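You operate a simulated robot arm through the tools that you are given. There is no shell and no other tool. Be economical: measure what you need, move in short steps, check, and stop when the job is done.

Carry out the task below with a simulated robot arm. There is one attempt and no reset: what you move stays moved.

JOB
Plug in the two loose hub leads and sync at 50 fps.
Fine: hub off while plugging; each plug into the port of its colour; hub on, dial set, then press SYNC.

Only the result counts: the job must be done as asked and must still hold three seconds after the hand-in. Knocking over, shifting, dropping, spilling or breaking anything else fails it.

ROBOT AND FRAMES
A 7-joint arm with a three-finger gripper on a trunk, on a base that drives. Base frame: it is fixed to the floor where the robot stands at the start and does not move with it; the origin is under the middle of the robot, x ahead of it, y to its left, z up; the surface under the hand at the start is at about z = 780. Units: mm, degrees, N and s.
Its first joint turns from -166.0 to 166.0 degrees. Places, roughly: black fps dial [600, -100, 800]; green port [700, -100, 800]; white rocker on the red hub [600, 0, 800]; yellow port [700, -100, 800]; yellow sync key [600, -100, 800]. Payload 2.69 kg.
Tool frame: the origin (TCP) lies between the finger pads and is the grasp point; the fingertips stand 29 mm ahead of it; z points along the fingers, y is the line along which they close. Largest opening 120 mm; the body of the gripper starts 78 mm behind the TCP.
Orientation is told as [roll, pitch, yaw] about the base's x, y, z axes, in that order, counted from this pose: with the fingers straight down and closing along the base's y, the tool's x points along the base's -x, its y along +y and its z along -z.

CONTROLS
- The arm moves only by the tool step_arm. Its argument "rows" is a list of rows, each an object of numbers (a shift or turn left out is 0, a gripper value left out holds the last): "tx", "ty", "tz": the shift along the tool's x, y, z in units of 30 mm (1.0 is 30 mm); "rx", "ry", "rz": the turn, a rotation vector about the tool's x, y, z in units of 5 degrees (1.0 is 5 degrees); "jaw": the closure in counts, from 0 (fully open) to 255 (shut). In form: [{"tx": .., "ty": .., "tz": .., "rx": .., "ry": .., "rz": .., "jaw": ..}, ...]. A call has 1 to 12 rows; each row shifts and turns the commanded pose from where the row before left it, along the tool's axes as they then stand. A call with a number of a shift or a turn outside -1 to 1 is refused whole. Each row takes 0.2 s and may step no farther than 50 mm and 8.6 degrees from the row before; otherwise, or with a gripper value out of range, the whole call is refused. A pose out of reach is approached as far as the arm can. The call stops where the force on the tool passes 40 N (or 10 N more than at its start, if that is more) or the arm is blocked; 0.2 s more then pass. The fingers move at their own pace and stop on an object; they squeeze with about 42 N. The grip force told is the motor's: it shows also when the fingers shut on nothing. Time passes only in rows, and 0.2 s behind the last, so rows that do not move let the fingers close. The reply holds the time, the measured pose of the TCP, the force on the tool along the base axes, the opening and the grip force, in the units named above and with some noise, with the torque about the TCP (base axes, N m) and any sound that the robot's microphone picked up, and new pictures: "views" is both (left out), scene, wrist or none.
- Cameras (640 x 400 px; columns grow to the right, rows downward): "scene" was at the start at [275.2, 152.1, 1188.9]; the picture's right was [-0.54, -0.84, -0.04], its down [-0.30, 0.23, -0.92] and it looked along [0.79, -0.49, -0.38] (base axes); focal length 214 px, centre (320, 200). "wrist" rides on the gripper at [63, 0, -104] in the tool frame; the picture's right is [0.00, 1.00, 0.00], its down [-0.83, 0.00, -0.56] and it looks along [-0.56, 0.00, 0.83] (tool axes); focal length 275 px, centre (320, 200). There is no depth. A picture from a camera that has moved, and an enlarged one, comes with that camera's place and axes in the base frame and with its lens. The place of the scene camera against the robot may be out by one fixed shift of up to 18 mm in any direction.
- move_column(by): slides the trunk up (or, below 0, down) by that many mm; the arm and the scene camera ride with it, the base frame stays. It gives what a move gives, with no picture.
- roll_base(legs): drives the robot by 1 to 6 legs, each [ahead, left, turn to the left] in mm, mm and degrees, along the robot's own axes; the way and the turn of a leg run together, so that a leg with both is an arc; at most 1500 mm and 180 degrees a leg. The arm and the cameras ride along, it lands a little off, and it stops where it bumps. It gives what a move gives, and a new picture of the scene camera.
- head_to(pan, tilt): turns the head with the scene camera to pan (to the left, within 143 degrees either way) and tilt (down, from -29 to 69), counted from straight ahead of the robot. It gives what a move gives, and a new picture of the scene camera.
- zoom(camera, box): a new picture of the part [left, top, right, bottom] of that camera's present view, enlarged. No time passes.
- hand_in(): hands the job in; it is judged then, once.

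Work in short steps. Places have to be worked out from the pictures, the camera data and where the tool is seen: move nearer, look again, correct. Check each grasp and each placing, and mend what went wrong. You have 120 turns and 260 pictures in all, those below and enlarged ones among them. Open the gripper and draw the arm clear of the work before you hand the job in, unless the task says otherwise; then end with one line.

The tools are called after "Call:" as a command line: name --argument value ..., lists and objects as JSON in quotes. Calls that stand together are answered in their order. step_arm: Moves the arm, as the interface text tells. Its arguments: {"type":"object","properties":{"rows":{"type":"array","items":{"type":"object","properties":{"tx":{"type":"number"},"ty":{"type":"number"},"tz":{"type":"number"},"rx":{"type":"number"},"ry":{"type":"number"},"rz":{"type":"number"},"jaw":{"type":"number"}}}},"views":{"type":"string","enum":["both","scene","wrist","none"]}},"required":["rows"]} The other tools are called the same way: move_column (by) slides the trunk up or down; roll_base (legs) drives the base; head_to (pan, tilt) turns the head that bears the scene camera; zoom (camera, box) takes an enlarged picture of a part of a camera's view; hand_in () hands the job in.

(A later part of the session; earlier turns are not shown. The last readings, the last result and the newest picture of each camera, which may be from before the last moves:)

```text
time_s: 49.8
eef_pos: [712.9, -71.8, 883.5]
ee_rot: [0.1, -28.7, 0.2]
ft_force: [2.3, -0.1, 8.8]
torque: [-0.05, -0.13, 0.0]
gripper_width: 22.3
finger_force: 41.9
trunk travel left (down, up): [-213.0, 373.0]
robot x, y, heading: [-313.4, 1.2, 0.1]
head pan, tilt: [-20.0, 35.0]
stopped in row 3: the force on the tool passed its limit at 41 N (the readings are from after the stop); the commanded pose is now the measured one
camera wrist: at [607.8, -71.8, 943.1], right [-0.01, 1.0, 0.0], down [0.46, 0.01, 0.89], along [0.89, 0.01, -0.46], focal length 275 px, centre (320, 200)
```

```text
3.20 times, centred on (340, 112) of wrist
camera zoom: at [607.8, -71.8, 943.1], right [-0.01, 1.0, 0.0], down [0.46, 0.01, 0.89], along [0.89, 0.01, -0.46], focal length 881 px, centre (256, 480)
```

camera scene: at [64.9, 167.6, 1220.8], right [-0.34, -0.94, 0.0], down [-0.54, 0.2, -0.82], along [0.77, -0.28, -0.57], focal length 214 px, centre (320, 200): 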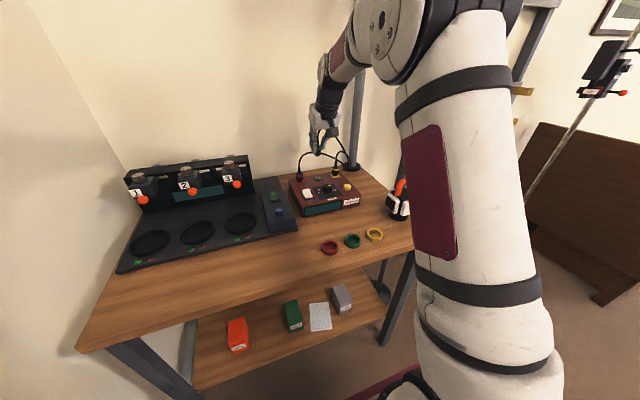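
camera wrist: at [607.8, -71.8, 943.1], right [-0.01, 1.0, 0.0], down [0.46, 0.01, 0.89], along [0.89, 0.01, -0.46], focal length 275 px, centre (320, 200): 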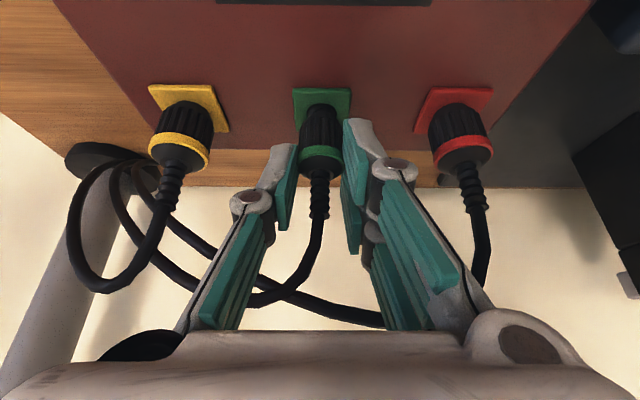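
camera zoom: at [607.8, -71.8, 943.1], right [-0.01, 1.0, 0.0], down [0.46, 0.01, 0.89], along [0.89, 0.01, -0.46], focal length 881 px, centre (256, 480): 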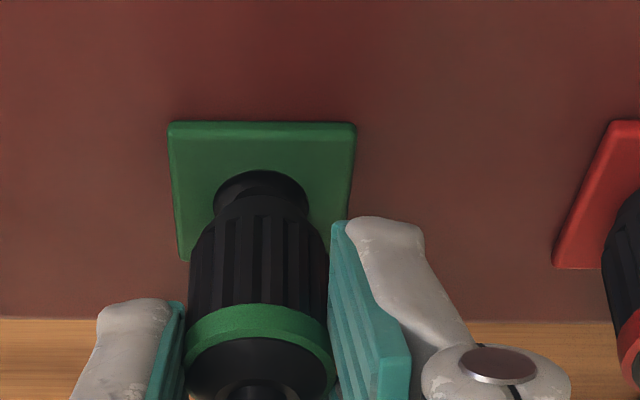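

I overshot: comparing with the yellow seat view the plug is ≈3.5 mm too far in +x. I lift 4 mm, move back 3.5 mm and look.

Call:
step_arm --rows '[{"tz": -0.118, "tx": -0.063}, {"tz": -0.055, "tx": 0.103, "ry": 0.13}, {}]' --views "wrist"

Call:
zoom --camera "wrist" --box '[240, 50, 440, 175]'

```text
time_s: 50.6
eef_pos: [709.2, -70.4, 883.2]
ee_rot: [0.0, -27.8, 0.4]
ft_force: [-0.8, 0.1, -0.7]
torque: [-0.01, 0.0, -0.04]
gripper_width: 22.4
finger_force: 42.4
trunk travel left (down, up): [-213.0, 373.0]
robot x, y, heading: [-308.4, 0.3, 0.2]
head pan, tilt: [-20.0, 35.0]
camera wrist: at [603.9, -71.9, 946.6], right [-0.01, 1.0, 0.0], down [0.48, 0.01, 0.88], along [0.88, 0.01, -0.48], focal length 275 px, centre (320, 200)
```

wrist: 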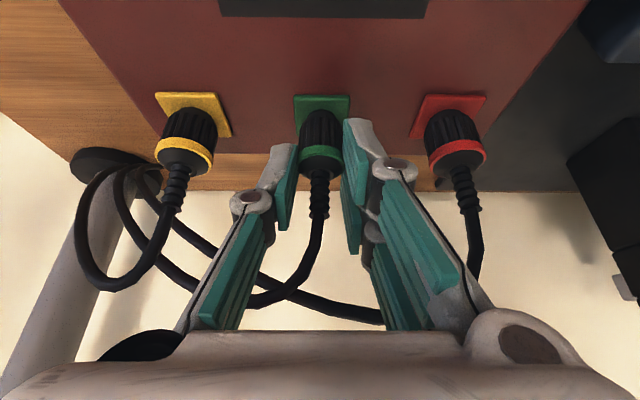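

```text
3.20 times, centred on (340, 112) of wrist
camera zoom: at [603.9, -71.9, 946.6], right [-0.01, 1.0, 0.0], down [0.48, 0.01, 0.88], along [0.88, 0.01, -0.48], focal length 881 px, centre (256, 480)
```

zoom: 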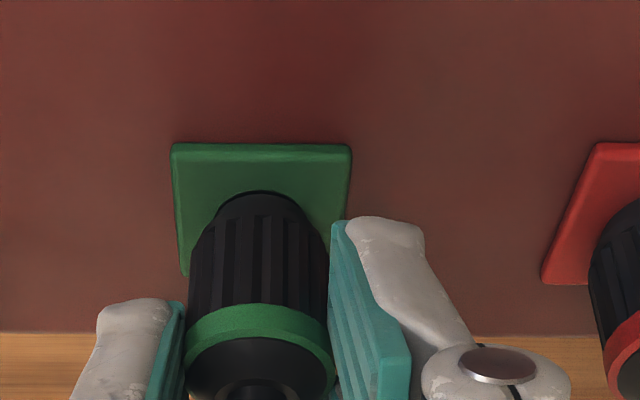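

Free of contact now, and the plug edge matches the ring edge. I descend with a slight +x lead.

Call:
step_arm --rows '[{"tz": 0.08, "tx": 0.0}, {"tz": 0.06, "tx": 0.031}, {"tz": 0.06, "tx": 0.031}]' --views "wrist"

Call:
zoom --camera "wrist" --box '[240, 50, 440, 175]'

```text
time_s: 51.4
eef_pos: [711.5, -71.1, 882.1]
ee_rot: [0.0, -28.4, 0.4]
ft_force: [-5.8, 1.1, 24.9]
torque: [-0.05, 0.17, 0.0]
gripper_width: 22.7
finger_force: 42.3
trunk travel left (down, up): [-213.0, 373.0]
robot x, y, heading: [-310.4, 3.7, 0.1]
head pan, tilt: [-20.0, 35.0]
camera wrist: at [605.5, -71.8, 943.7], right [-0.01, 1.0, 0.0], down [0.47, 0.01, 0.88], along [0.88, 0.01, -0.47], focal length 275 px, centre (320, 200)
```

wrist: 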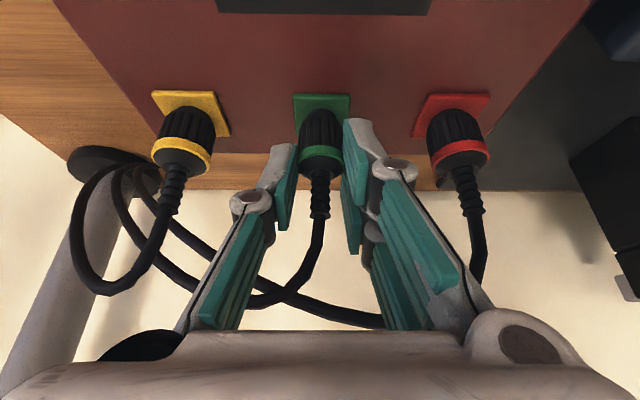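

```text
3.20 times, centred on (340, 112) of wrist
camera zoom: at [605.5, -71.8, 943.7], right [-0.01, 1.0, 0.0], down [0.47, 0.01, 0.88], along [0.88, 0.01, -0.47], focal length 881 px, centre (256, 480)
```

zoom: 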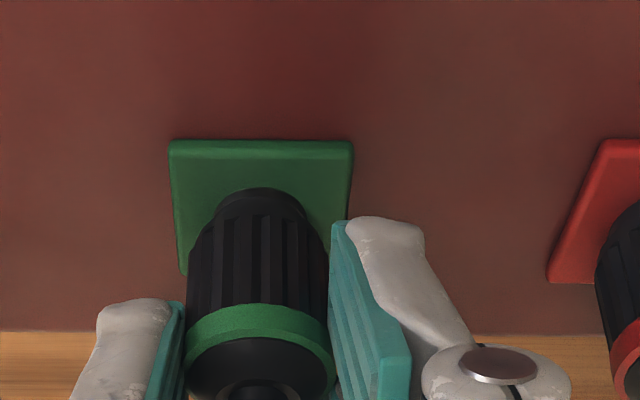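

Still no snap at 25 N, z≈882. The ring's near edge still peeks out ahead of the plug, so the plug remains slightly too far in +x. I lift 3 mm, shift −3 mm, and press again.

Call:
step_arm --rows '[{"tz": -0.16, "tx": -0.085}, {"tz": -0.047, "tx": 0.088, "ry": 0.08}, {"tz": 0.07, "tx": 0.037}, {"tz": 0.06, "tx": 0.031}]' --views "wrist"

Call:
zoom --camera "wrist" --box '[240, 50, 440, 175]'

```text
time_s: 52.4
eef_pos: [706.9, -70.2, 883.0]
ee_rot: [0.0, -27.6, 0.4]
ft_force: [-1.7, -1.7, 23.3]
torque: [-0.11, -0.13, -0.03]
gripper_width: 22.3
finger_force: 42.0
trunk travel left (down, up): [-213.0, 373.0]
robot x, y, heading: [-312.1, -2.3, -0.1]
head pan, tilt: [-20.0, 35.0]
camera wrist: at [602.6, -71.7, 944.6], right [-0.01, 1.0, 0.0], down [0.48, 0.01, 0.88], along [0.88, 0.01, -0.48], focal length 275 px, centre (320, 200)
```

wrist: 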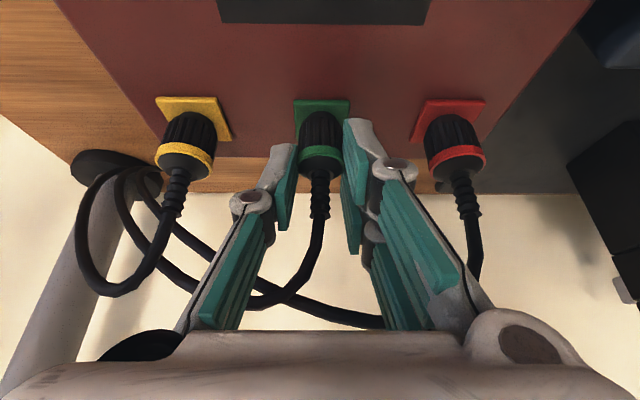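

```text
3.20 times, centred on (340, 112) of wrist
camera zoom: at [602.6, -71.7, 944.6], right [-0.01, 1.0, 0.0], down [0.48, 0.01, 0.88], along [0.88, 0.01, -0.48], focal length 881 px, centre (256, 480)
```

zoom: 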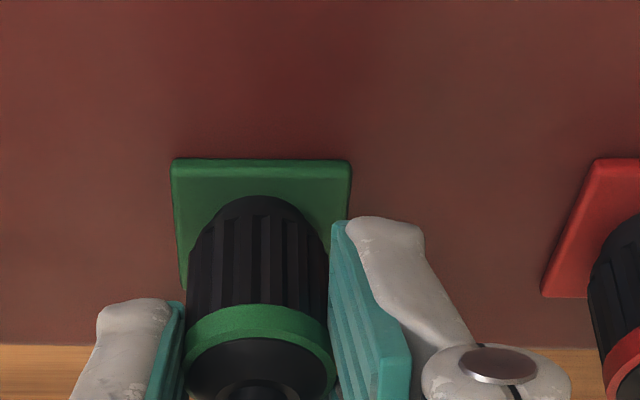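

Now it's slightly short (edge spacing 38 px vs ≈48 at the yellow seat); the right spot is between the two tries. I lift 2.5 mm, shift +2.3 mm in x, and press again.

Call:
step_arm --rows '[{"tz": -0.12, "tx": -0.064}, {"tz": 0.036, "tx": -0.068, "ry": -0.05}, {"tz": 0.07, "tx": 0.037}, {"tz": 0.06, "tx": 0.031}]' --views "wrist"

Call:
zoom --camera "wrist" --box '[240, 50, 440, 175]'

```text
time_s: 53.4
eef_pos: [709.2, -71.1, 882.2]
ee_rot: [-0.1, -28.0, 0.5]
ft_force: [-8.0, 1.2, 26.8]
torque: [-0.07, 0.22, -0.01]
gripper_width: 22.3
finger_force: 42.0
trunk travel left (down, up): [-213.0, 373.0]
robot x, y, heading: [-308.5, 2.5, 0.1]
head pan, tilt: [-20.0, 35.0]
camera wrist: at [603.9, -71.4, 944.1], right [-0.01, 1.0, 0.0], down [0.47, 0.01, 0.88], along [0.88, 0.01, -0.47], focal length 275 px, centre (320, 200)
```

wrist: 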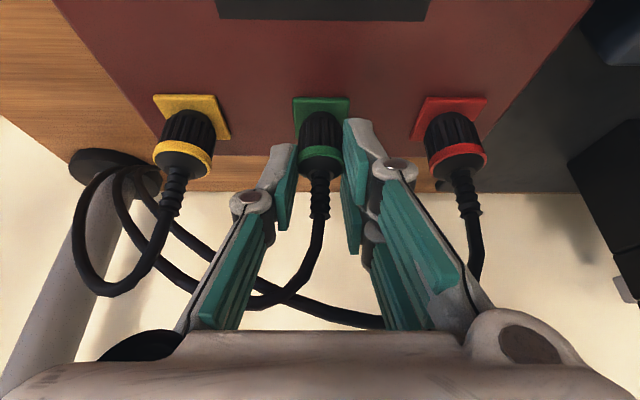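

```text
3.20 times, centred on (340, 112) of wrist
camera zoom: at [603.9, -71.4, 944.1], right [-0.01, 1.0, 0.0], down [0.47, 0.01, 0.88], along [0.88, 0.01, -0.47], focal length 881 px, centre (256, 480)
```

zoom: 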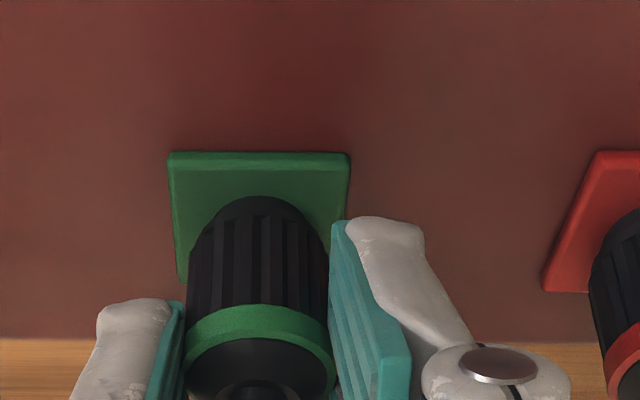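

The visual alignment is now right (44 px, allowing for the smaller green plug), pressed at 27 N without a snap. I do a small wiggle of ±1–1.5 mm under this pressure.

Call:
step_arm --rows '[{"ty": -0.04}, {"tx": 0.035, "tz": -0.019}, {"ty": 0.04}, {"ty": 0.04}, {"tx": -0.035, "tz": 0.019}, {"tx": -0.035, "tz": 0.019}, {"ty": -0.04}, {"ty": -0.04}, {"tx": 0.035, "tz": -0.019, "ty": 0.04}]' --views "wrist"

```text
time_s: 55.4
eef_pos: [710.2, -71.6, 882.4]
ee_rot: [0.0, -28.1, 0.4]
ft_force: [-0.1, 1.4, 29.3]
torque: [-0.05, -0.2, -0.02]
gripper_width: 22.3
finger_force: 42.0
trunk travel left (down, up): [-213.0, 373.0]
robot x, y, heading: [-313.8, -0.7, 0.1]
head pan, tilt: [-20.0, 35.0]
camera wrist: at [605.2, -71.5, 943.6], right [-0.01, 1.0, 0.0], down [0.47, 0.01, 0.88], along [0.88, 0.01, -0.47], focal length 275 px, centre (320, 200)
```

wrist: 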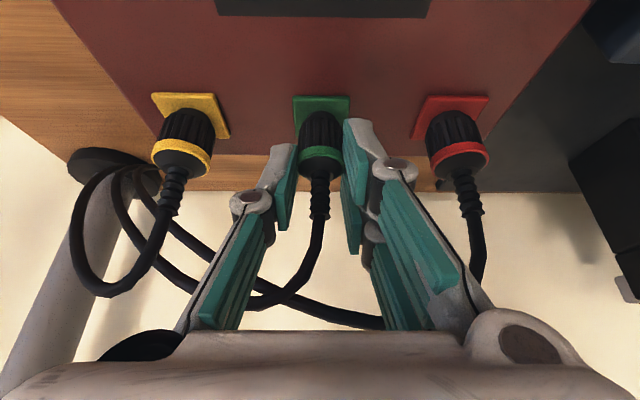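

Call:
head_to --pan -18 --tilt 30

Call:
zoom --camera "scene" --box '[275, 150, 375, 230]'

Call:
zoom --camera "wrist" --box '[140, 80, 500, 220]'

```text
time_s: 56.1
eef_pos: [709.2, -70.0, 882.1]
ee_rot: [0.0, -28.0, 0.4]
ft_force: [2.4, 1.7, 28.8]
torque: [-0.05, -0.39, -0.03]
gripper_width: 22.3
finger_force: 41.6
trunk travel left (down, up): [-213.0, 373.0]
robot x, y, heading: [-306.9, -0.6, 0.2]
head pan, tilt: [-18.0, 30.0]
camera scene: at [67.5, 169.9, 1228.9], right [-0.31, -0.95, 0.0], down [-0.48, 0.15, -0.87], along [0.82, -0.27, -0.5], focal length 214 px, centre (320, 200)
```

scene: 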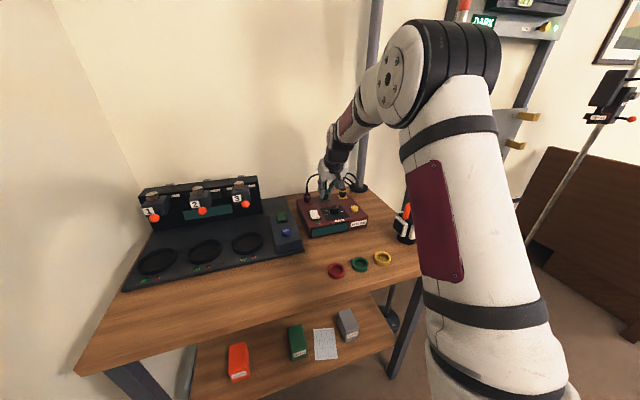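

```text
5.00 times, centred on (325, 190) of scene
camera zoom: at [67.5, 169.9, 1228.9], right [-0.31, -0.95, 0.0], down [-0.48, 0.15, -0.87], along [0.82, -0.27, -0.5], focal length 1072 px, centre (295, 250)
```

zoom: 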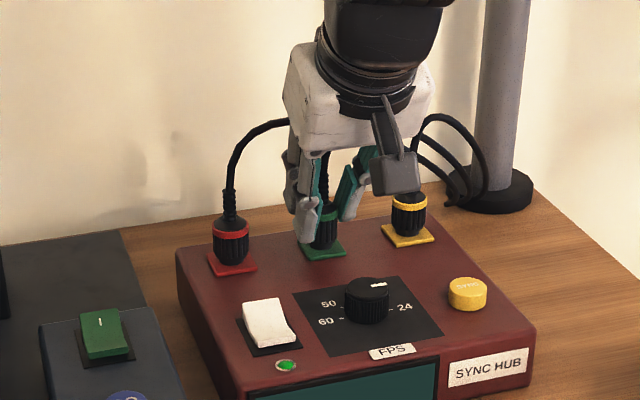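

```text
1.78 times, centred on (320, 150) of wrist
camera zoom: at [605.2, -71.6, 943.6], right [-0.01, 1.0, 0.0], down [0.47, 0.01, 0.88], along [0.88, 0.01, -0.47], focal length 489 px, centre (320, 289)
```

zoom: 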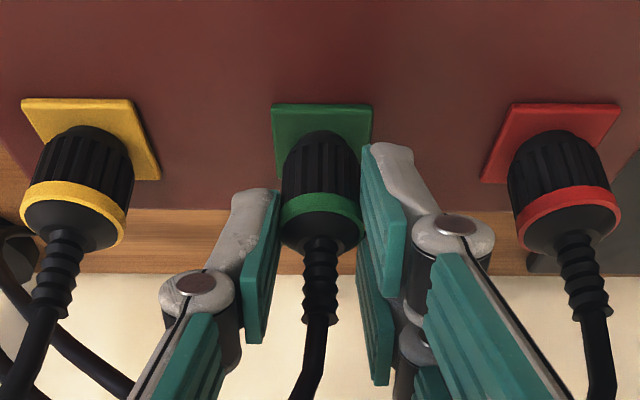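

Side by side, green looks almost identical to the seated red and yellow plugs. I press a little harder in fine steps to see whether it snaps.

Call:
step_arm --rows '[{"tz": 0.025, "tx": 0.013}, {"tz": 0.025, "tx": 0.013}, {"tz": 0.02, "tx": 0.01}, {"tz": 0.02, "tx": 0.01}]' --views "wrist"

Call:
zoom --camera "wrist" --box '[240, 50, 440, 175]'

```text
time_s: 57.1
eef_pos: [711.6, -70.9, 880.9]
ee_rot: [0.0, -28.5, 0.3]
ft_force: [2.2, -0.1, 8.8]
torque: [-0.06, -0.15, 0.02]
gripper_width: 22.6
finger_force: 42.1
trunk travel left (down, up): [-213.0, 373.0]
robot x, y, heading: [-309.5, 2.6, 0.0]
head pan, tilt: [-18.0, 30.0]
stopped in row 4: the force on the tool passed its limit at 40 N (the readings are from after the stop); the commanded pose is now the measured one
camera wrist: at [606.8, -72.1, 942.9], right [-0.01, 1.0, 0.0], down [0.47, 0.01, 0.88], along [0.88, 0.01, -0.47], focal length 275 px, centre (320, 200)
```

wrist: 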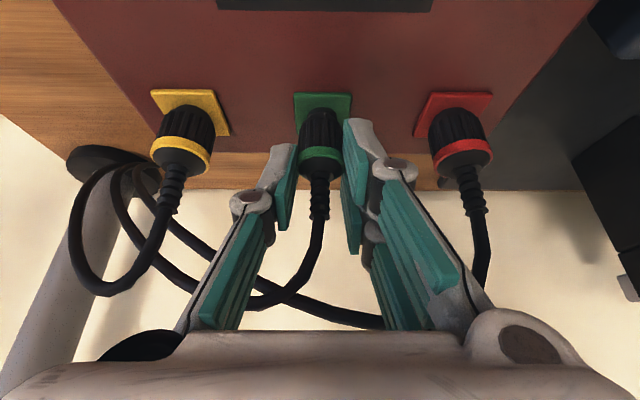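

```text
3.20 times, centred on (340, 112) of wrist
camera zoom: at [606.8, -72.1, 942.9], right [-0.01, 1.0, 0.0], down [0.47, 0.01, 0.88], along [0.88, 0.01, -0.47], focal length 881 px, centre (256, 480)
```

zoom: 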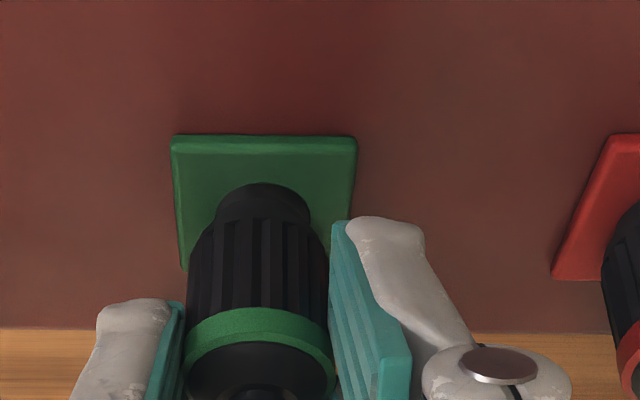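

Comparing ring heights in one picture, green sits ≈2–4 mm higher than red/yellow, so its tip is resting on the port beside the hole and the true seat is probably at x≈713.5. I lift 3 mm, shift +2 mm, and press again.

Call:
step_arm --rows '[{"tz": -0.1, "tx": -0.053}, {"tz": 0.034, "tx": -0.065, "ry": 0.08}, {"tz": 0.05, "tx": 0.027}, {"tz": 0.05, "tx": 0.027}]' --views "wrist"

Call:
zoom --camera "wrist" --box '[240, 50, 440, 175]'

```text
time_s: 58.1
eef_pos: [713.8, -71.8, 881.3]
ee_rot: [-0.1, -27.7, 0.5]
ft_force: [-3.3, 0.4, 13.4]
torque: [-0.08, 0.06, -0.02]
gripper_width: 22.7
finger_force: 41.8
trunk travel left (down, up): [-213.0, 373.0]
robot x, y, heading: [-307.0, 3.8, 0.1]
head pan, tilt: [-18.0, 30.0]
camera wrist: at [608.3, -72.2, 943.9], right [-0.01, 1.0, 0.0], down [0.48, 0.01, 0.88], along [0.88, 0.01, -0.48], focal length 275 px, centre (320, 200)
```

wrist: 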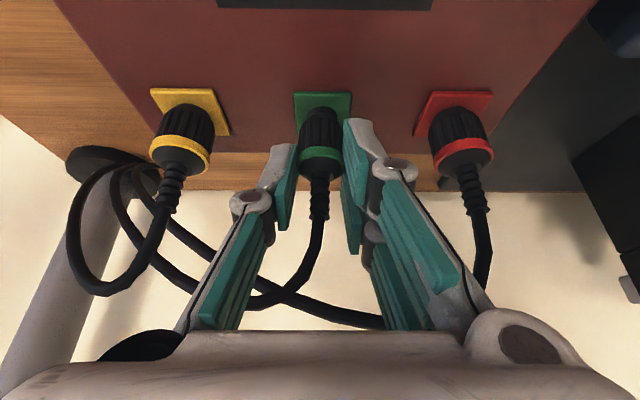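

```text
3.20 times, centred on (340, 112) of wrist
camera zoom: at [608.3, -72.2, 943.9], right [-0.01, 1.0, 0.0], down [0.48, 0.01, 0.88], along [0.88, 0.01, -0.48], focal length 881 px, centre (256, 480)
```

zoom: 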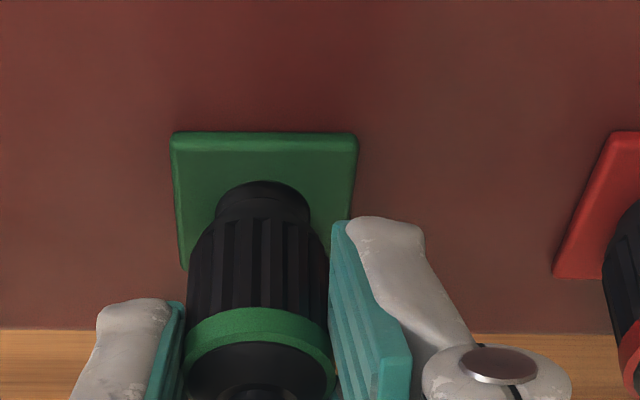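

Call:
step_arm --rows '[{"tz": -0.08, "tx": -0.042, "ty": 0.02}, {"tz": 0.028, "tx": -0.053}, {"tz": 0.05, "tx": 0.027}, {"tz": 0.05, "tx": 0.027}]' --views "wrist"

Call:
zoom --camera "wrist" --box '[240, 50, 440, 175]'

```text
time_s: 59.1
eef_pos: [715.1, -69.7, 881.3]
ee_rot: [0.0, -28.0, 0.4]
ft_force: [-4.0, -2.0, 16.0]
torque: [-0.21, 0.08, -0.04]
gripper_width: 22.3
finger_force: 41.2
trunk travel left (down, up): [-213.0, 373.0]
robot x, y, heading: [-310.6, -2.5, 0.0]
head pan, tilt: [-18.0, 30.0]
camera wrist: at [610.3, -71.1, 943.8], right [-0.01, 1.0, 0.0], down [0.47, 0.01, 0.88], along [0.88, 0.01, -0.47], focal length 275 px, centre (320, 200)
```

wrist: 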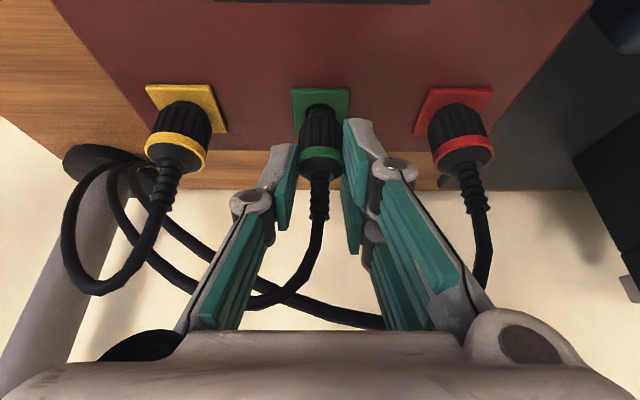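

```text
3.20 times, centred on (340, 112) of wrist
camera zoom: at [610.3, -71.1, 943.8], right [-0.01, 1.0, 0.0], down [0.47, 0.01, 0.88], along [0.88, 0.01, -0.47], focal length 881 px, centre (256, 480)
```

zoom: 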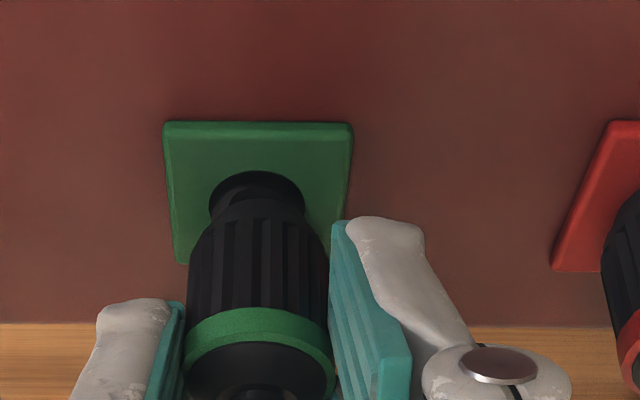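

Call:
zoom --camera "wrist" --box '[285, 80, 365, 130]'

Call:
zoom --camera "wrist" --box '[140, 75, 220, 125]'

Call:
zoom --camera "wrist" --box '[415, 80, 495, 130]'

```text
8.00 times, centred on (325, 105) of wrist
camera zoom: at [610.3, -71.1, 943.8], right [-0.01, 1.0, 0.0], down [0.47, 0.01, 0.88], along [0.88, 0.01, -0.47], focal length 2202 px, centre (280, 960)
```

zoom: 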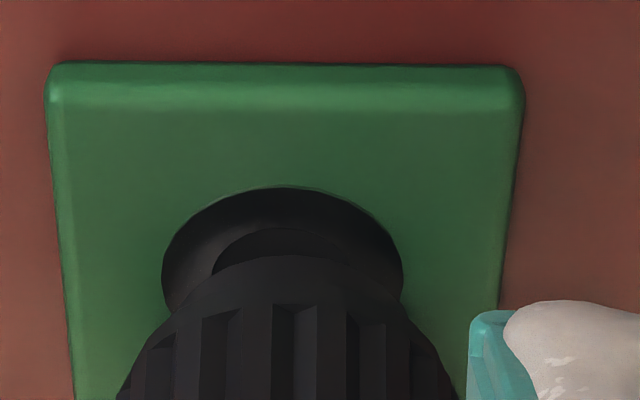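

```text
8.00 times, centred on (180, 100) of wrist
camera zoom: at [610.3, -71.1, 943.8], right [-0.01, 1.0, 0.0], down [0.47, 0.01, 0.88], along [0.88, 0.01, -0.47], focal length 2202 px, centre (1440, 1000)
```

zoom: 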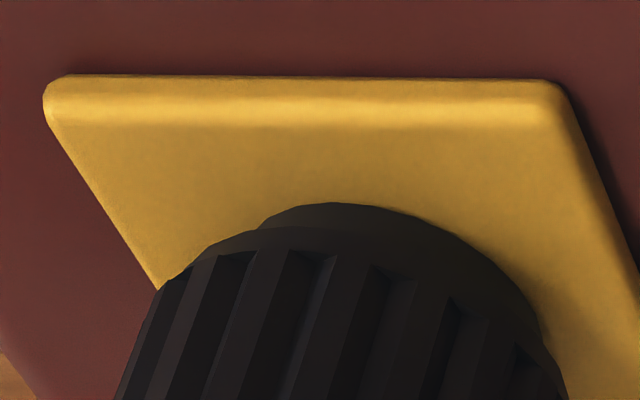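

```text
8.00 times, centred on (455, 105) of wrist
camera zoom: at [610.3, -71.1, 943.8], right [-0.01, 1.0, 0.0], down [0.47, 0.01, 0.88], along [0.88, 0.01, -0.47], focal length 2202 px, centre (-760, 960)
```

zoom: 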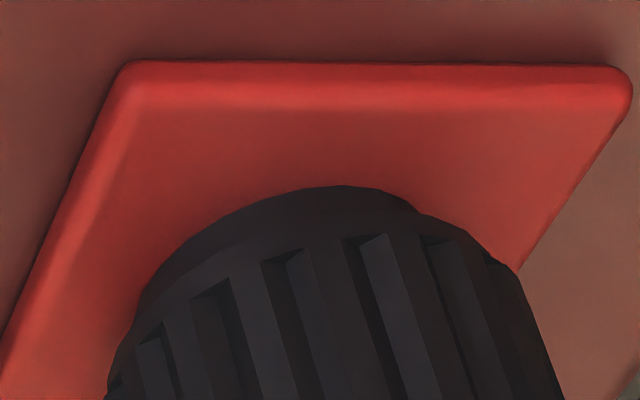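

This close-up clarifies it: on the seated plugs the base edge coincides with the ring's near edge; here the base is now ~6 mm too far in +x. Zero offset was near x≈709.5, so I return there, leaving margin for the forward slip under load, and press more firmly.

Call:
step_arm --rows '[{"tz": -0.15, "tx": -0.08}, {"tz": -0.047, "tx": 0.088}, {"tz": -0.047, "tx": 0.088}, {}]' --views "wrist"

Call:
zoom --camera "wrist" --box '[285, 80, 365, 130]'

```text
time_s: 60.1
eef_pos: [709.9, -70.2, 883.5]
ee_rot: [0.0, -27.6, 0.5]
ft_force: [-0.4, -0.2, -0.6]
torque: [0.0, 0.0, -0.02]
gripper_width: 22.4
finger_force: 41.8
trunk travel left (down, up): [-213.0, 373.0]
robot x, y, heading: [-310.9, 0.6, 0.2]
head pan, tilt: [-18.0, 30.0]
camera wrist: at [604.4, -71.6, 946.3], right [-0.01, 1.0, 0.0], down [0.48, 0.01, 0.88], along [0.88, 0.01, -0.48], focal length 275 px, centre (320, 200)
```

wrist: 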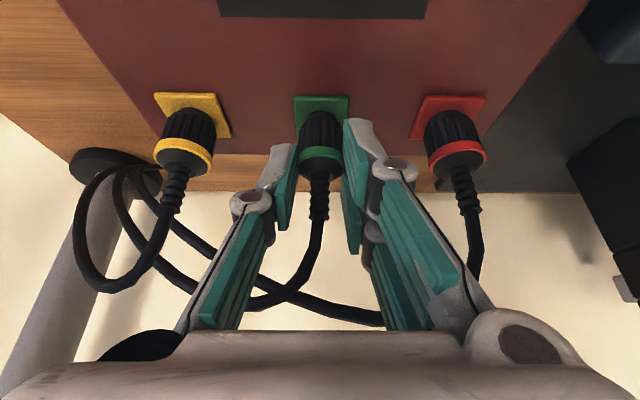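

```text
8.00 times, centred on (325, 105) of wrist
camera zoom: at [604.4, -71.6, 946.3], right [-0.01, 1.0, 0.0], down [0.48, 0.01, 0.88], along [0.88, 0.01, -0.48], focal length 2202 px, centre (280, 960)
```

zoom: 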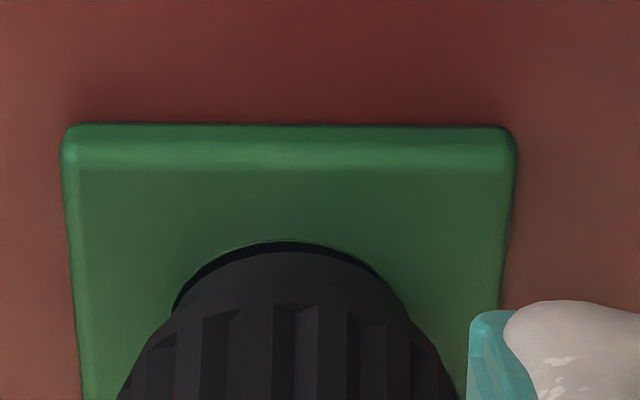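

Call:
zoom --camera "scene" --box '[300, 165, 350, 205]'

Call:
zoom --camera "wrist" --box '[270, 90, 370, 240]'

```text
10.00 times, centred on (325, 185) of scene
camera zoom: at [68.4, 169.8, 1228.5], right [-0.31, -0.95, 0.0], down [-0.48, 0.15, -0.87], along [0.82, -0.27, -0.5], focal length 2145 px, centre (270, 350)
```

zoom: 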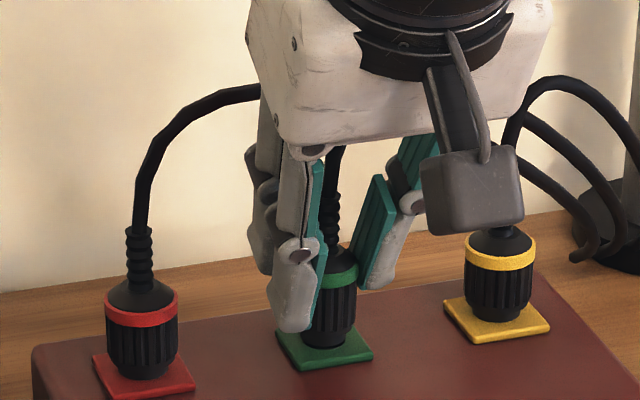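

```text
2.67 times, centred on (320, 165) of wrist
camera zoom: at [604.4, -71.6, 946.3], right [-0.01, 1.0, 0.0], down [0.48, 0.01, 0.88], along [0.88, 0.01, -0.48], focal length 734 px, centre (320, 293)
```

zoom: 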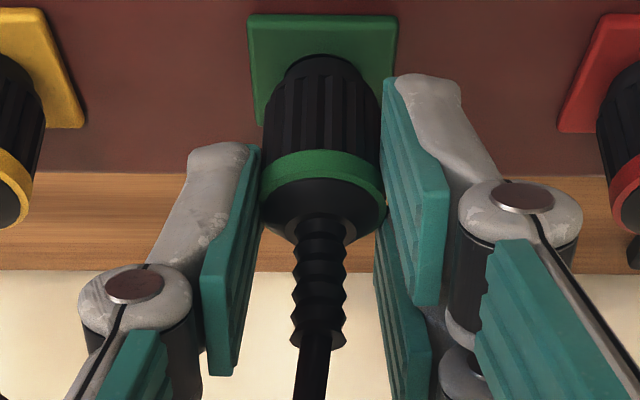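

The scene zoom shows the plug upright and practically over its port. I shift −0.4 mm in y and press with firmer rows.

Call:
step_arm --rows '[{"ty": -0.015}, {"tz": 0.08, "tx": 0.043}, {"tz": 0.08, "tx": 0.043}, {"tz": 0.06, "tx": 0.04}]' --views "wrist"

Call:
zoom --camera "wrist" --box '[285, 80, 365, 130]'

Call:
zoom --camera "scene" --box '[300, 165, 350, 205]'

```text
time_s: 61.1
eef_pos: [710.0, -71.7, 882.4]
ee_rot: [0.0, -28.2, 0.4]
ft_force: [-5.6, 0.0, 28.5]
torque: [-0.03, 0.07, 0.01]
gripper_width: 22.5
finger_force: 42.4
trunk travel left (down, up): [-213.0, 373.0]
robot x, y, heading: [-308.5, -3.2, 0.1]
head pan, tilt: [-18.0, 30.0]
camera wrist: at [604.8, -71.8, 942.9], right [-0.01, 1.0, 0.0], down [0.47, 0.01, 0.88], along [0.88, 0.01, -0.47], focal length 275 px, centre (320, 200)
```

wrist: 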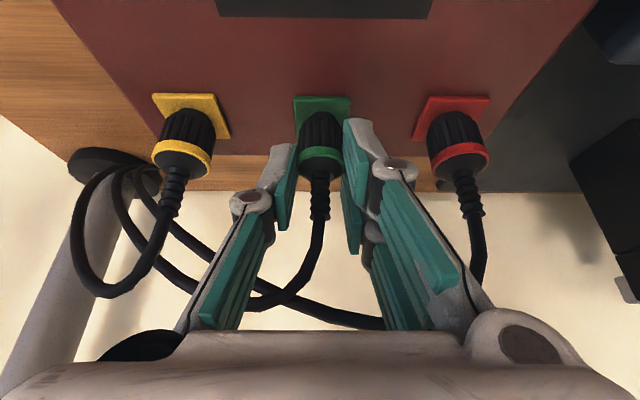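

```text
8.00 times, centred on (325, 105) of wrist
camera zoom: at [604.8, -71.8, 942.9], right [-0.01, 1.0, 0.0], down [0.47, 0.01, 0.88], along [0.88, 0.01, -0.47], focal length 2202 px, centre (280, 960)
```

zoom: 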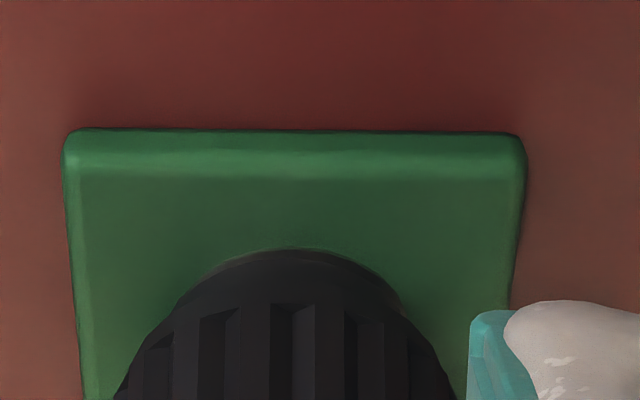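

```text
10.00 times, centred on (325, 185) of scene
camera zoom: at [66.9, 169.9, 1229.2], right [-0.31, -0.95, 0.0], down [-0.47, 0.15, -0.87], along [0.82, -0.27, -0.5], focal length 2145 px, centre (270, 350)
```

zoom: 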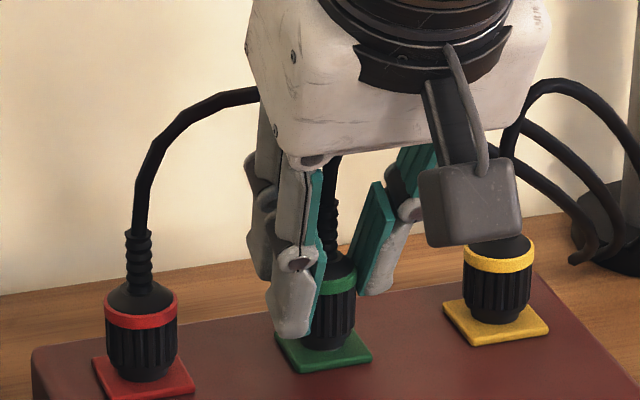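

Base and ring coincide now at 28 N. I press further in fine steps, compensating the forward drift.

Call:
step_arm --rows '[{"tz": 0.015, "tx": 0.02}, {"tz": 0.015, "tx": 0.02}, {"tz": 0.012, "tx": 0.015}, {"tz": 0.01, "tx": 0.01}, {}]' --views "wrist"

Call:
zoom --camera "wrist" --box '[285, 80, 365, 130]'

```text
time_s: 61.7
eef_pos: [712.4, -71.2, 880.6]
ee_rot: [-0.2, -28.4, 0.5]
ft_force: [1.6, -0.6, 8.2]
torque: [-0.05, -0.14, 0.0]
gripper_width: 22.6
finger_force: 41.9
trunk travel left (down, up): [-213.0, 373.0]
robot x, y, heading: [-310.9, -0.0, -0.1]
head pan, tilt: [-18.0, 30.0]
stopped in row 2: the force on the tool passed its limit at 40 N (the readings are from after the stop); the commanded pose is now the measured one
camera wrist: at [606.6, -71.8, 942.4], right [-0.01, 1.0, 0.0], down [0.46, 0.01, 0.89], along [0.89, 0.01, -0.46], focal length 275 px, centre (320, 200)
```

wrist: 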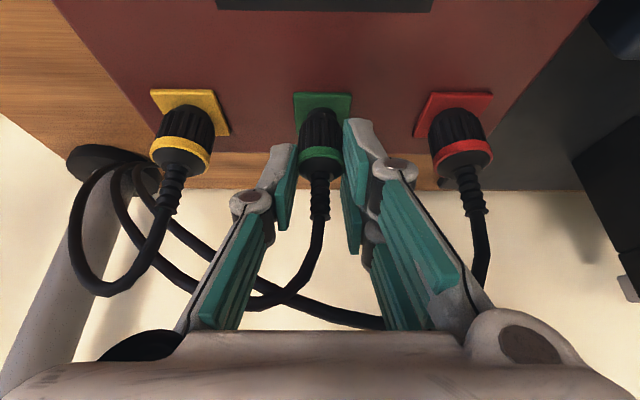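

```text
8.00 times, centred on (325, 105) of wrist
camera zoom: at [606.6, -71.8, 942.4], right [-0.01, 1.0, 0.0], down [0.46, 0.01, 0.89], along [0.89, 0.01, -0.46], focal length 2202 px, centre (280, 960)
```

zoom: 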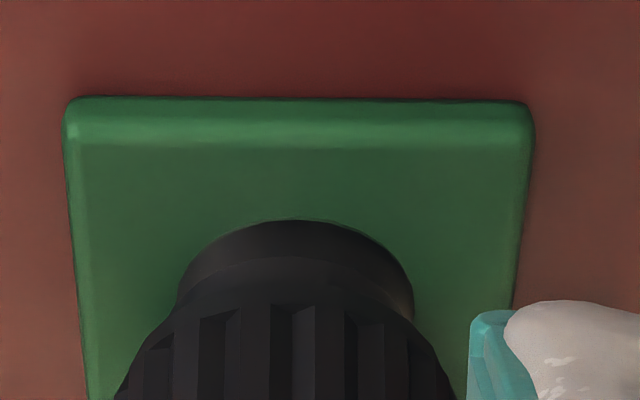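

Under 40 N it just slides forward, so something in the attitude may be wrong. I compare the green plug's ring ellipse with the seated red one to measure its tilt.

Call:
zoom --camera "wrist" --box '[280, 100, 360, 190]'

Call:
zoom --camera "wrist" --box '[420, 95, 500, 185]'

Call:
zoom --camera "wrist" --box '[140, 95, 220, 185]'

```text
4.44 times, centred on (320, 145) of wrist
camera zoom: at [606.6, -71.8, 942.4], right [-0.01, 1.0, 0.0], down [0.46, 0.01, 0.89], along [0.89, 0.01, -0.46], focal length 1224 px, centre (320, 444)
```

zoom: 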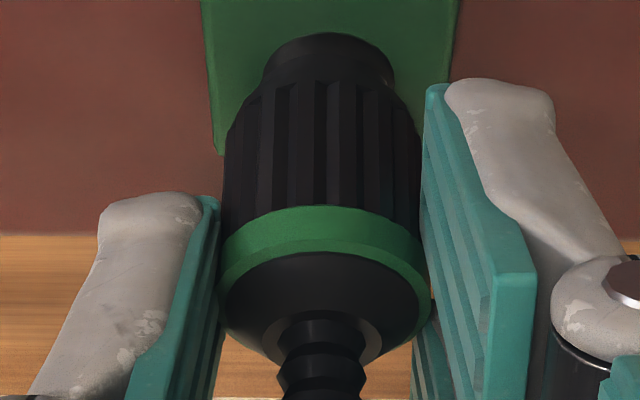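

```text
4.44 times, centred on (460, 140) of wrist
camera zoom: at [606.6, -71.8, 942.4], right [-0.01, 1.0, 0.0], down [0.46, 0.01, 0.89], along [0.89, 0.01, -0.46], focal length 1224 px, centre (-302, 467)
```

zoom: 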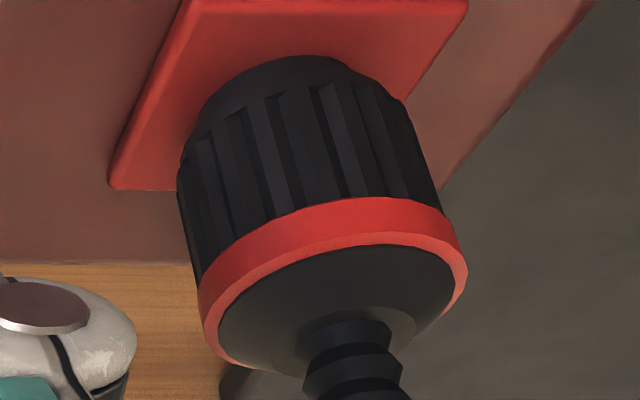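

```text
4.44 times, centred on (180, 140) of wrist
camera zoom: at [606.6, -71.8, 942.4], right [-0.01, 1.0, 0.0], down [0.46, 0.01, 0.89], along [0.89, 0.01, -0.46], focal length 1224 px, centre (942, 467)
```

zoom: 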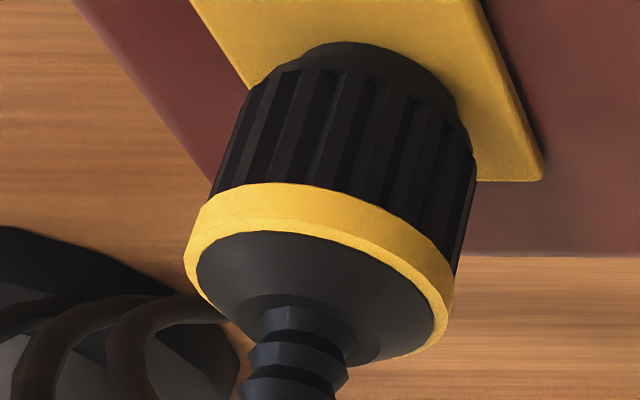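

Working it through (ring widths and rows): the green plug sits ≈5 mm nearer to the hand than yellow did, at about the same height, so its seat is at TCP x≈713, z≈878.5 and it is now resting ~3.5 mm high on its pin. I slide it under light pressure in +x by small steps to let the pin drop in.

Call:
step_arm --rows '[{"tz": 0.008, "tx": -0.016}, {"tz": 0.008, "tx": -0.016}, {"tz": 0.008, "tx": -0.016}, {"tz": 0.016, "tx": -0.012}, {"tz": 0.016, "tx": -0.012}]' --views "wrist"

Call:
zoom --camera "wrist" --box '[285, 80, 365, 130]'

```text
time_s: 62.9
eef_pos: [713.0, -70.1, 880.0]
ee_rot: [-0.2, -28.4, 0.4]
ft_force: [-6.6, -1.4, 22.1]
torque: [-0.11, 0.21, -0.02]
gripper_width: 22.4
finger_force: 42.1
trunk travel left (down, up): [-213.0, 373.0]
robot x, y, heading: [-308.9, 1.0, 0.2]
head pan, tilt: [-18.0, 30.0]
camera wrist: at [607.4, -71.7, 942.4], right [-0.01, 1.0, 0.0], down [0.47, 0.01, 0.88], along [0.88, 0.01, -0.47], focal length 275 px, centre (320, 200)
```

wrist: 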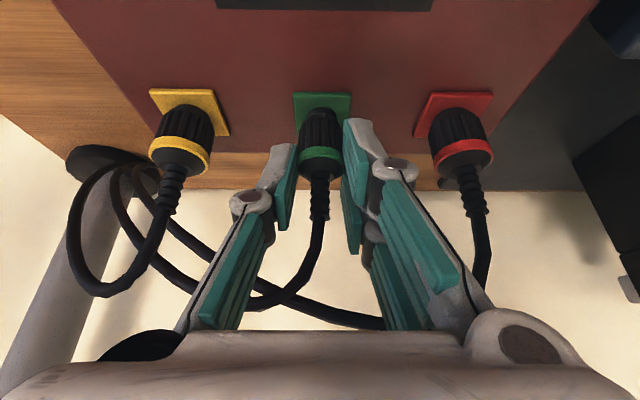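

```text
8.00 times, centred on (325, 105) of wrist
camera zoom: at [607.4, -71.7, 942.4], right [-0.01, 1.0, 0.0], down [0.47, 0.01, 0.88], along [0.88, 0.01, -0.47], focal length 2202 px, centre (280, 960)
```

zoom: 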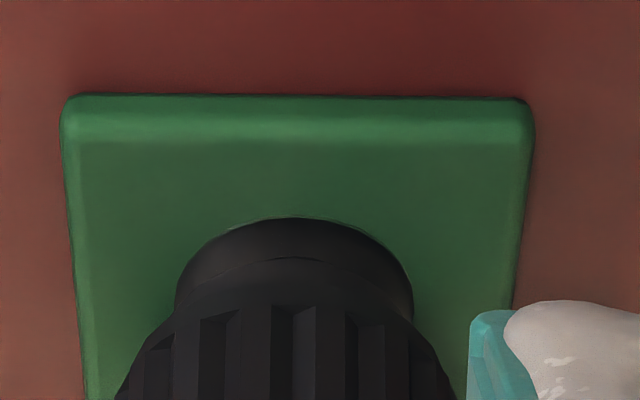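

z has dropped to 880 and the picture says only the sideways offset (≈0.6 mm towards +y needed) and ~2.7 mm of depth remain. I unload slightly, shift +0.7 mm in y, and press again.

Call:
step_arm --rows '[{"tz": -0.09, "tx": -0.048}, {"ty": 0.024}, {"tz": 0.06, "tx": 0.032}, {"tz": 0.06, "tx": 0.032}]' --views "wrist"

Call:
zoom --camera "wrist" --box '[285, 80, 365, 130]'

```text
time_s: 63.9
eef_pos: [713.3, -71.9, 881.6]
ee_rot: [-0.2, -28.5, 0.3]
ft_force: [-5.4, -2.1, 23.8]
torque: [-0.17, 0.18, -0.05]
gripper_width: 22.5
finger_force: 42.1
trunk travel left (down, up): [-213.0, 373.0]
robot x, y, heading: [-309.5, 1.9, 0.1]
head pan, tilt: [-18.0, 30.0]
camera wrist: at [607.7, -71.4, 942.0], right [-0.01, 1.0, 0.0], down [0.47, 0.01, 0.89], along [0.89, 0.01, -0.47], focal length 275 px, centre (320, 200)
```

wrist: 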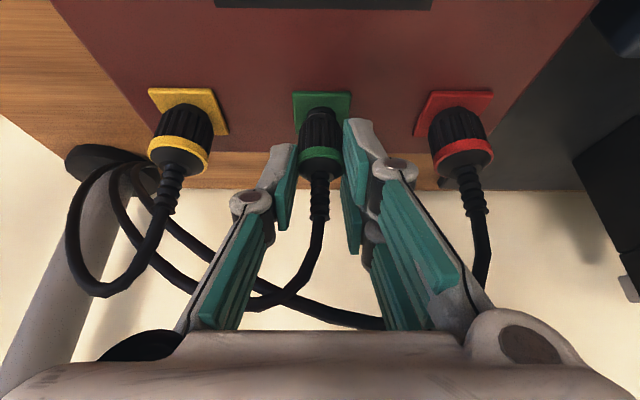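

```text
8.00 times, centred on (325, 105) of wrist
camera zoom: at [607.7, -71.4, 942.0], right [-0.01, 1.0, 0.0], down [0.47, 0.01, 0.89], along [0.89, 0.01, -0.47], focal length 2202 px, centre (280, 960)
```

zoom: 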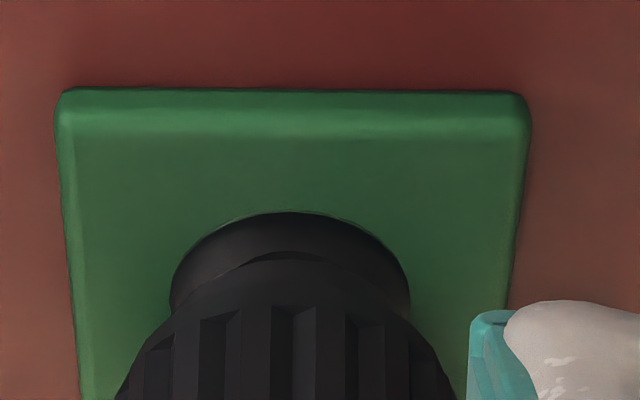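

Call:
step_arm --rows '[{"tz": -0.008, "tx": 0.015}, {"ty": 0.017}, {"tz": 0.008, "tx": -0.015}, {"tz": 0.008, "tx": -0.015}, {"ty": -0.017}, {"ty": -0.017}, {"tz": -0.008, "tx": 0.015}, {"tz": -0.008, "tx": 0.015}, {"tz": -0.008, "tx": 0.015}, {"ty": 0.017}, {"ty": 0.017}, {"ty": 0.017}]' --views "wrist"

Call:
zoom --camera "wrist" --box '[285, 80, 365, 130]'

```text
time_s: 66.5
eef_pos: [714.0, -70.2, 880.3]
ee_rot: [-0.3, -28.4, 0.5]
ft_force: [5.3, -2.0, 27.1]
torque: [-0.17, -0.5, -0.01]
gripper_width: 22.6
finger_force: 42.2
trunk travel left (down, up): [-213.0, 373.0]
robot x, y, heading: [-309.1, 2.6, 0.2]
head pan, tilt: [-18.0, 30.0]
camera wrist: at [607.8, -70.7, 941.5], right [-0.01, 1.0, 0.0], down [0.46, 0.01, 0.89], along [0.89, 0.01, -0.46], focal length 275 px, centre (320, 200)
```

wrist: 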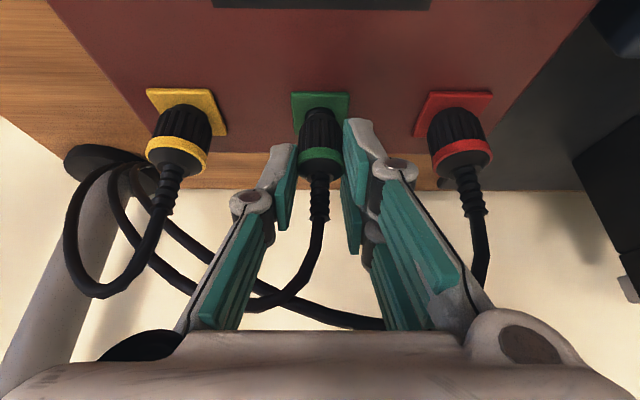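

```text
8.00 times, centred on (325, 105) of wrist
camera zoom: at [607.8, -70.7, 941.5], right [-0.01, 1.0, 0.0], down [0.46, 0.01, 0.89], along [0.89, 0.01, -0.46], focal length 2202 px, centre (280, 960)
```

zoom: 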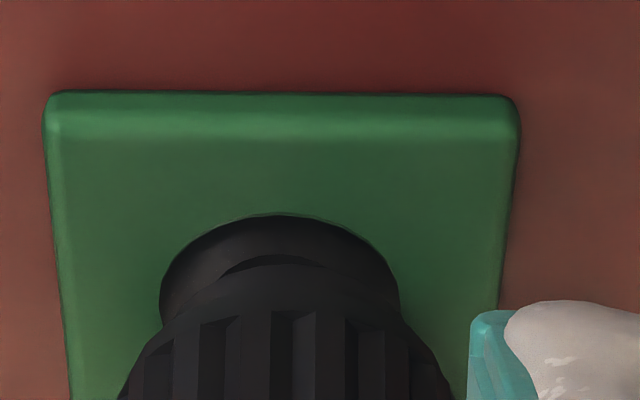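

I need to see the plug's underside: I lift 30 mm and take a strongly zoomed scene picture.

Call:
step_arm --rows '[{"tz": -0.44, "tx": -0.235}, {"tz": -0.44, "tx": -0.235}]' --views "wrist"

Call:
zoom --camera "scene" --box '[310, 165, 345, 205]'

Call:
zoom --camera "wrist" --box '[280, 50, 360, 180]'

```text
time_s: 67.1
eef_pos: [712.5, -69.2, 905.8]
ee_rot: [-0.2, -28.0, 0.4]
ft_force: [0.4, 0.0, 0.3]
torque: [-0.01, 0.04, -0.01]
gripper_width: 22.4
finger_force: 41.7
trunk travel left (down, up): [-213.0, 373.0]
robot x, y, heading: [-306.5, 3.4, 0.1]
head pan, tilt: [-18.0, 30.0]
camera wrist: at [607.2, -69.8, 968.2], right [-0.01, 1.0, 0.0], down [0.47, 0.01, 0.88], along [0.88, 0.01, -0.47], focal length 275 px, centre (320, 200)
```

wrist: 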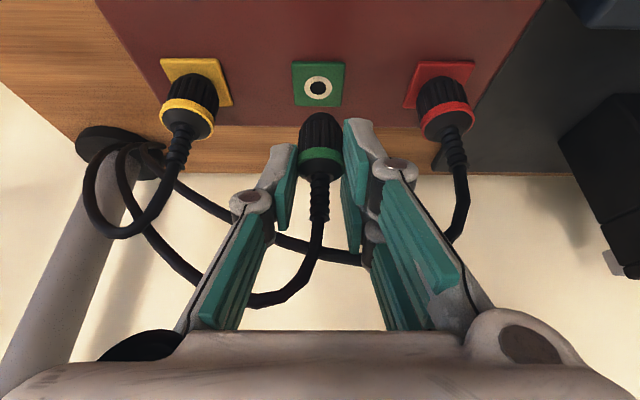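

```text
10.00 times, centred on (328, 185) of scene
camera zoom: at [68.4, 169.7, 1228.4], right [-0.31, -0.95, 0.0], down [-0.48, 0.15, -0.87], along [0.82, -0.27, -0.5], focal length 2145 px, centre (245, 350)
```

zoom: 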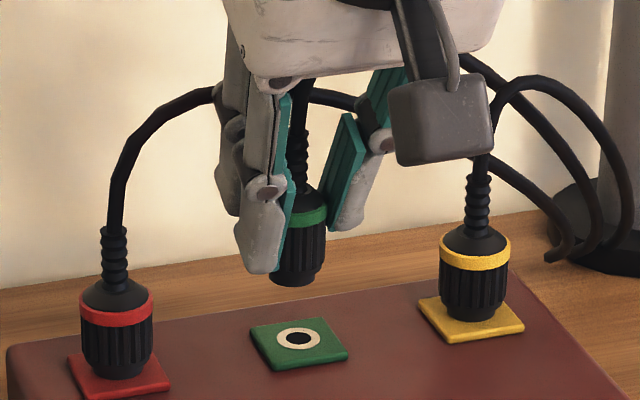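

```text
3.08 times, centred on (320, 115) of wrist
camera zoom: at [607.2, -69.8, 968.2], right [-0.01, 1.0, 0.0], down [0.47, 0.01, 0.88], along [0.88, 0.01, -0.47], focal length 847 px, centre (320, 462)
```

zoom: 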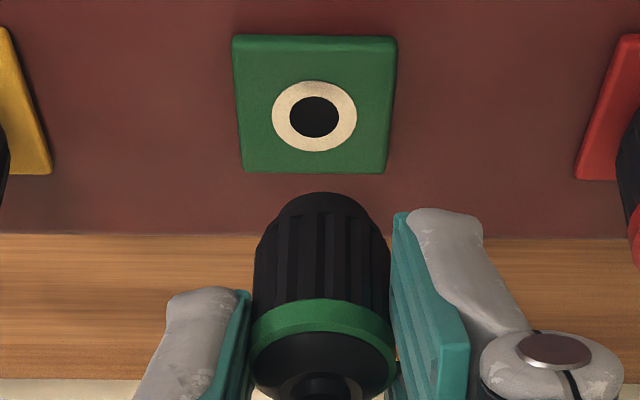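

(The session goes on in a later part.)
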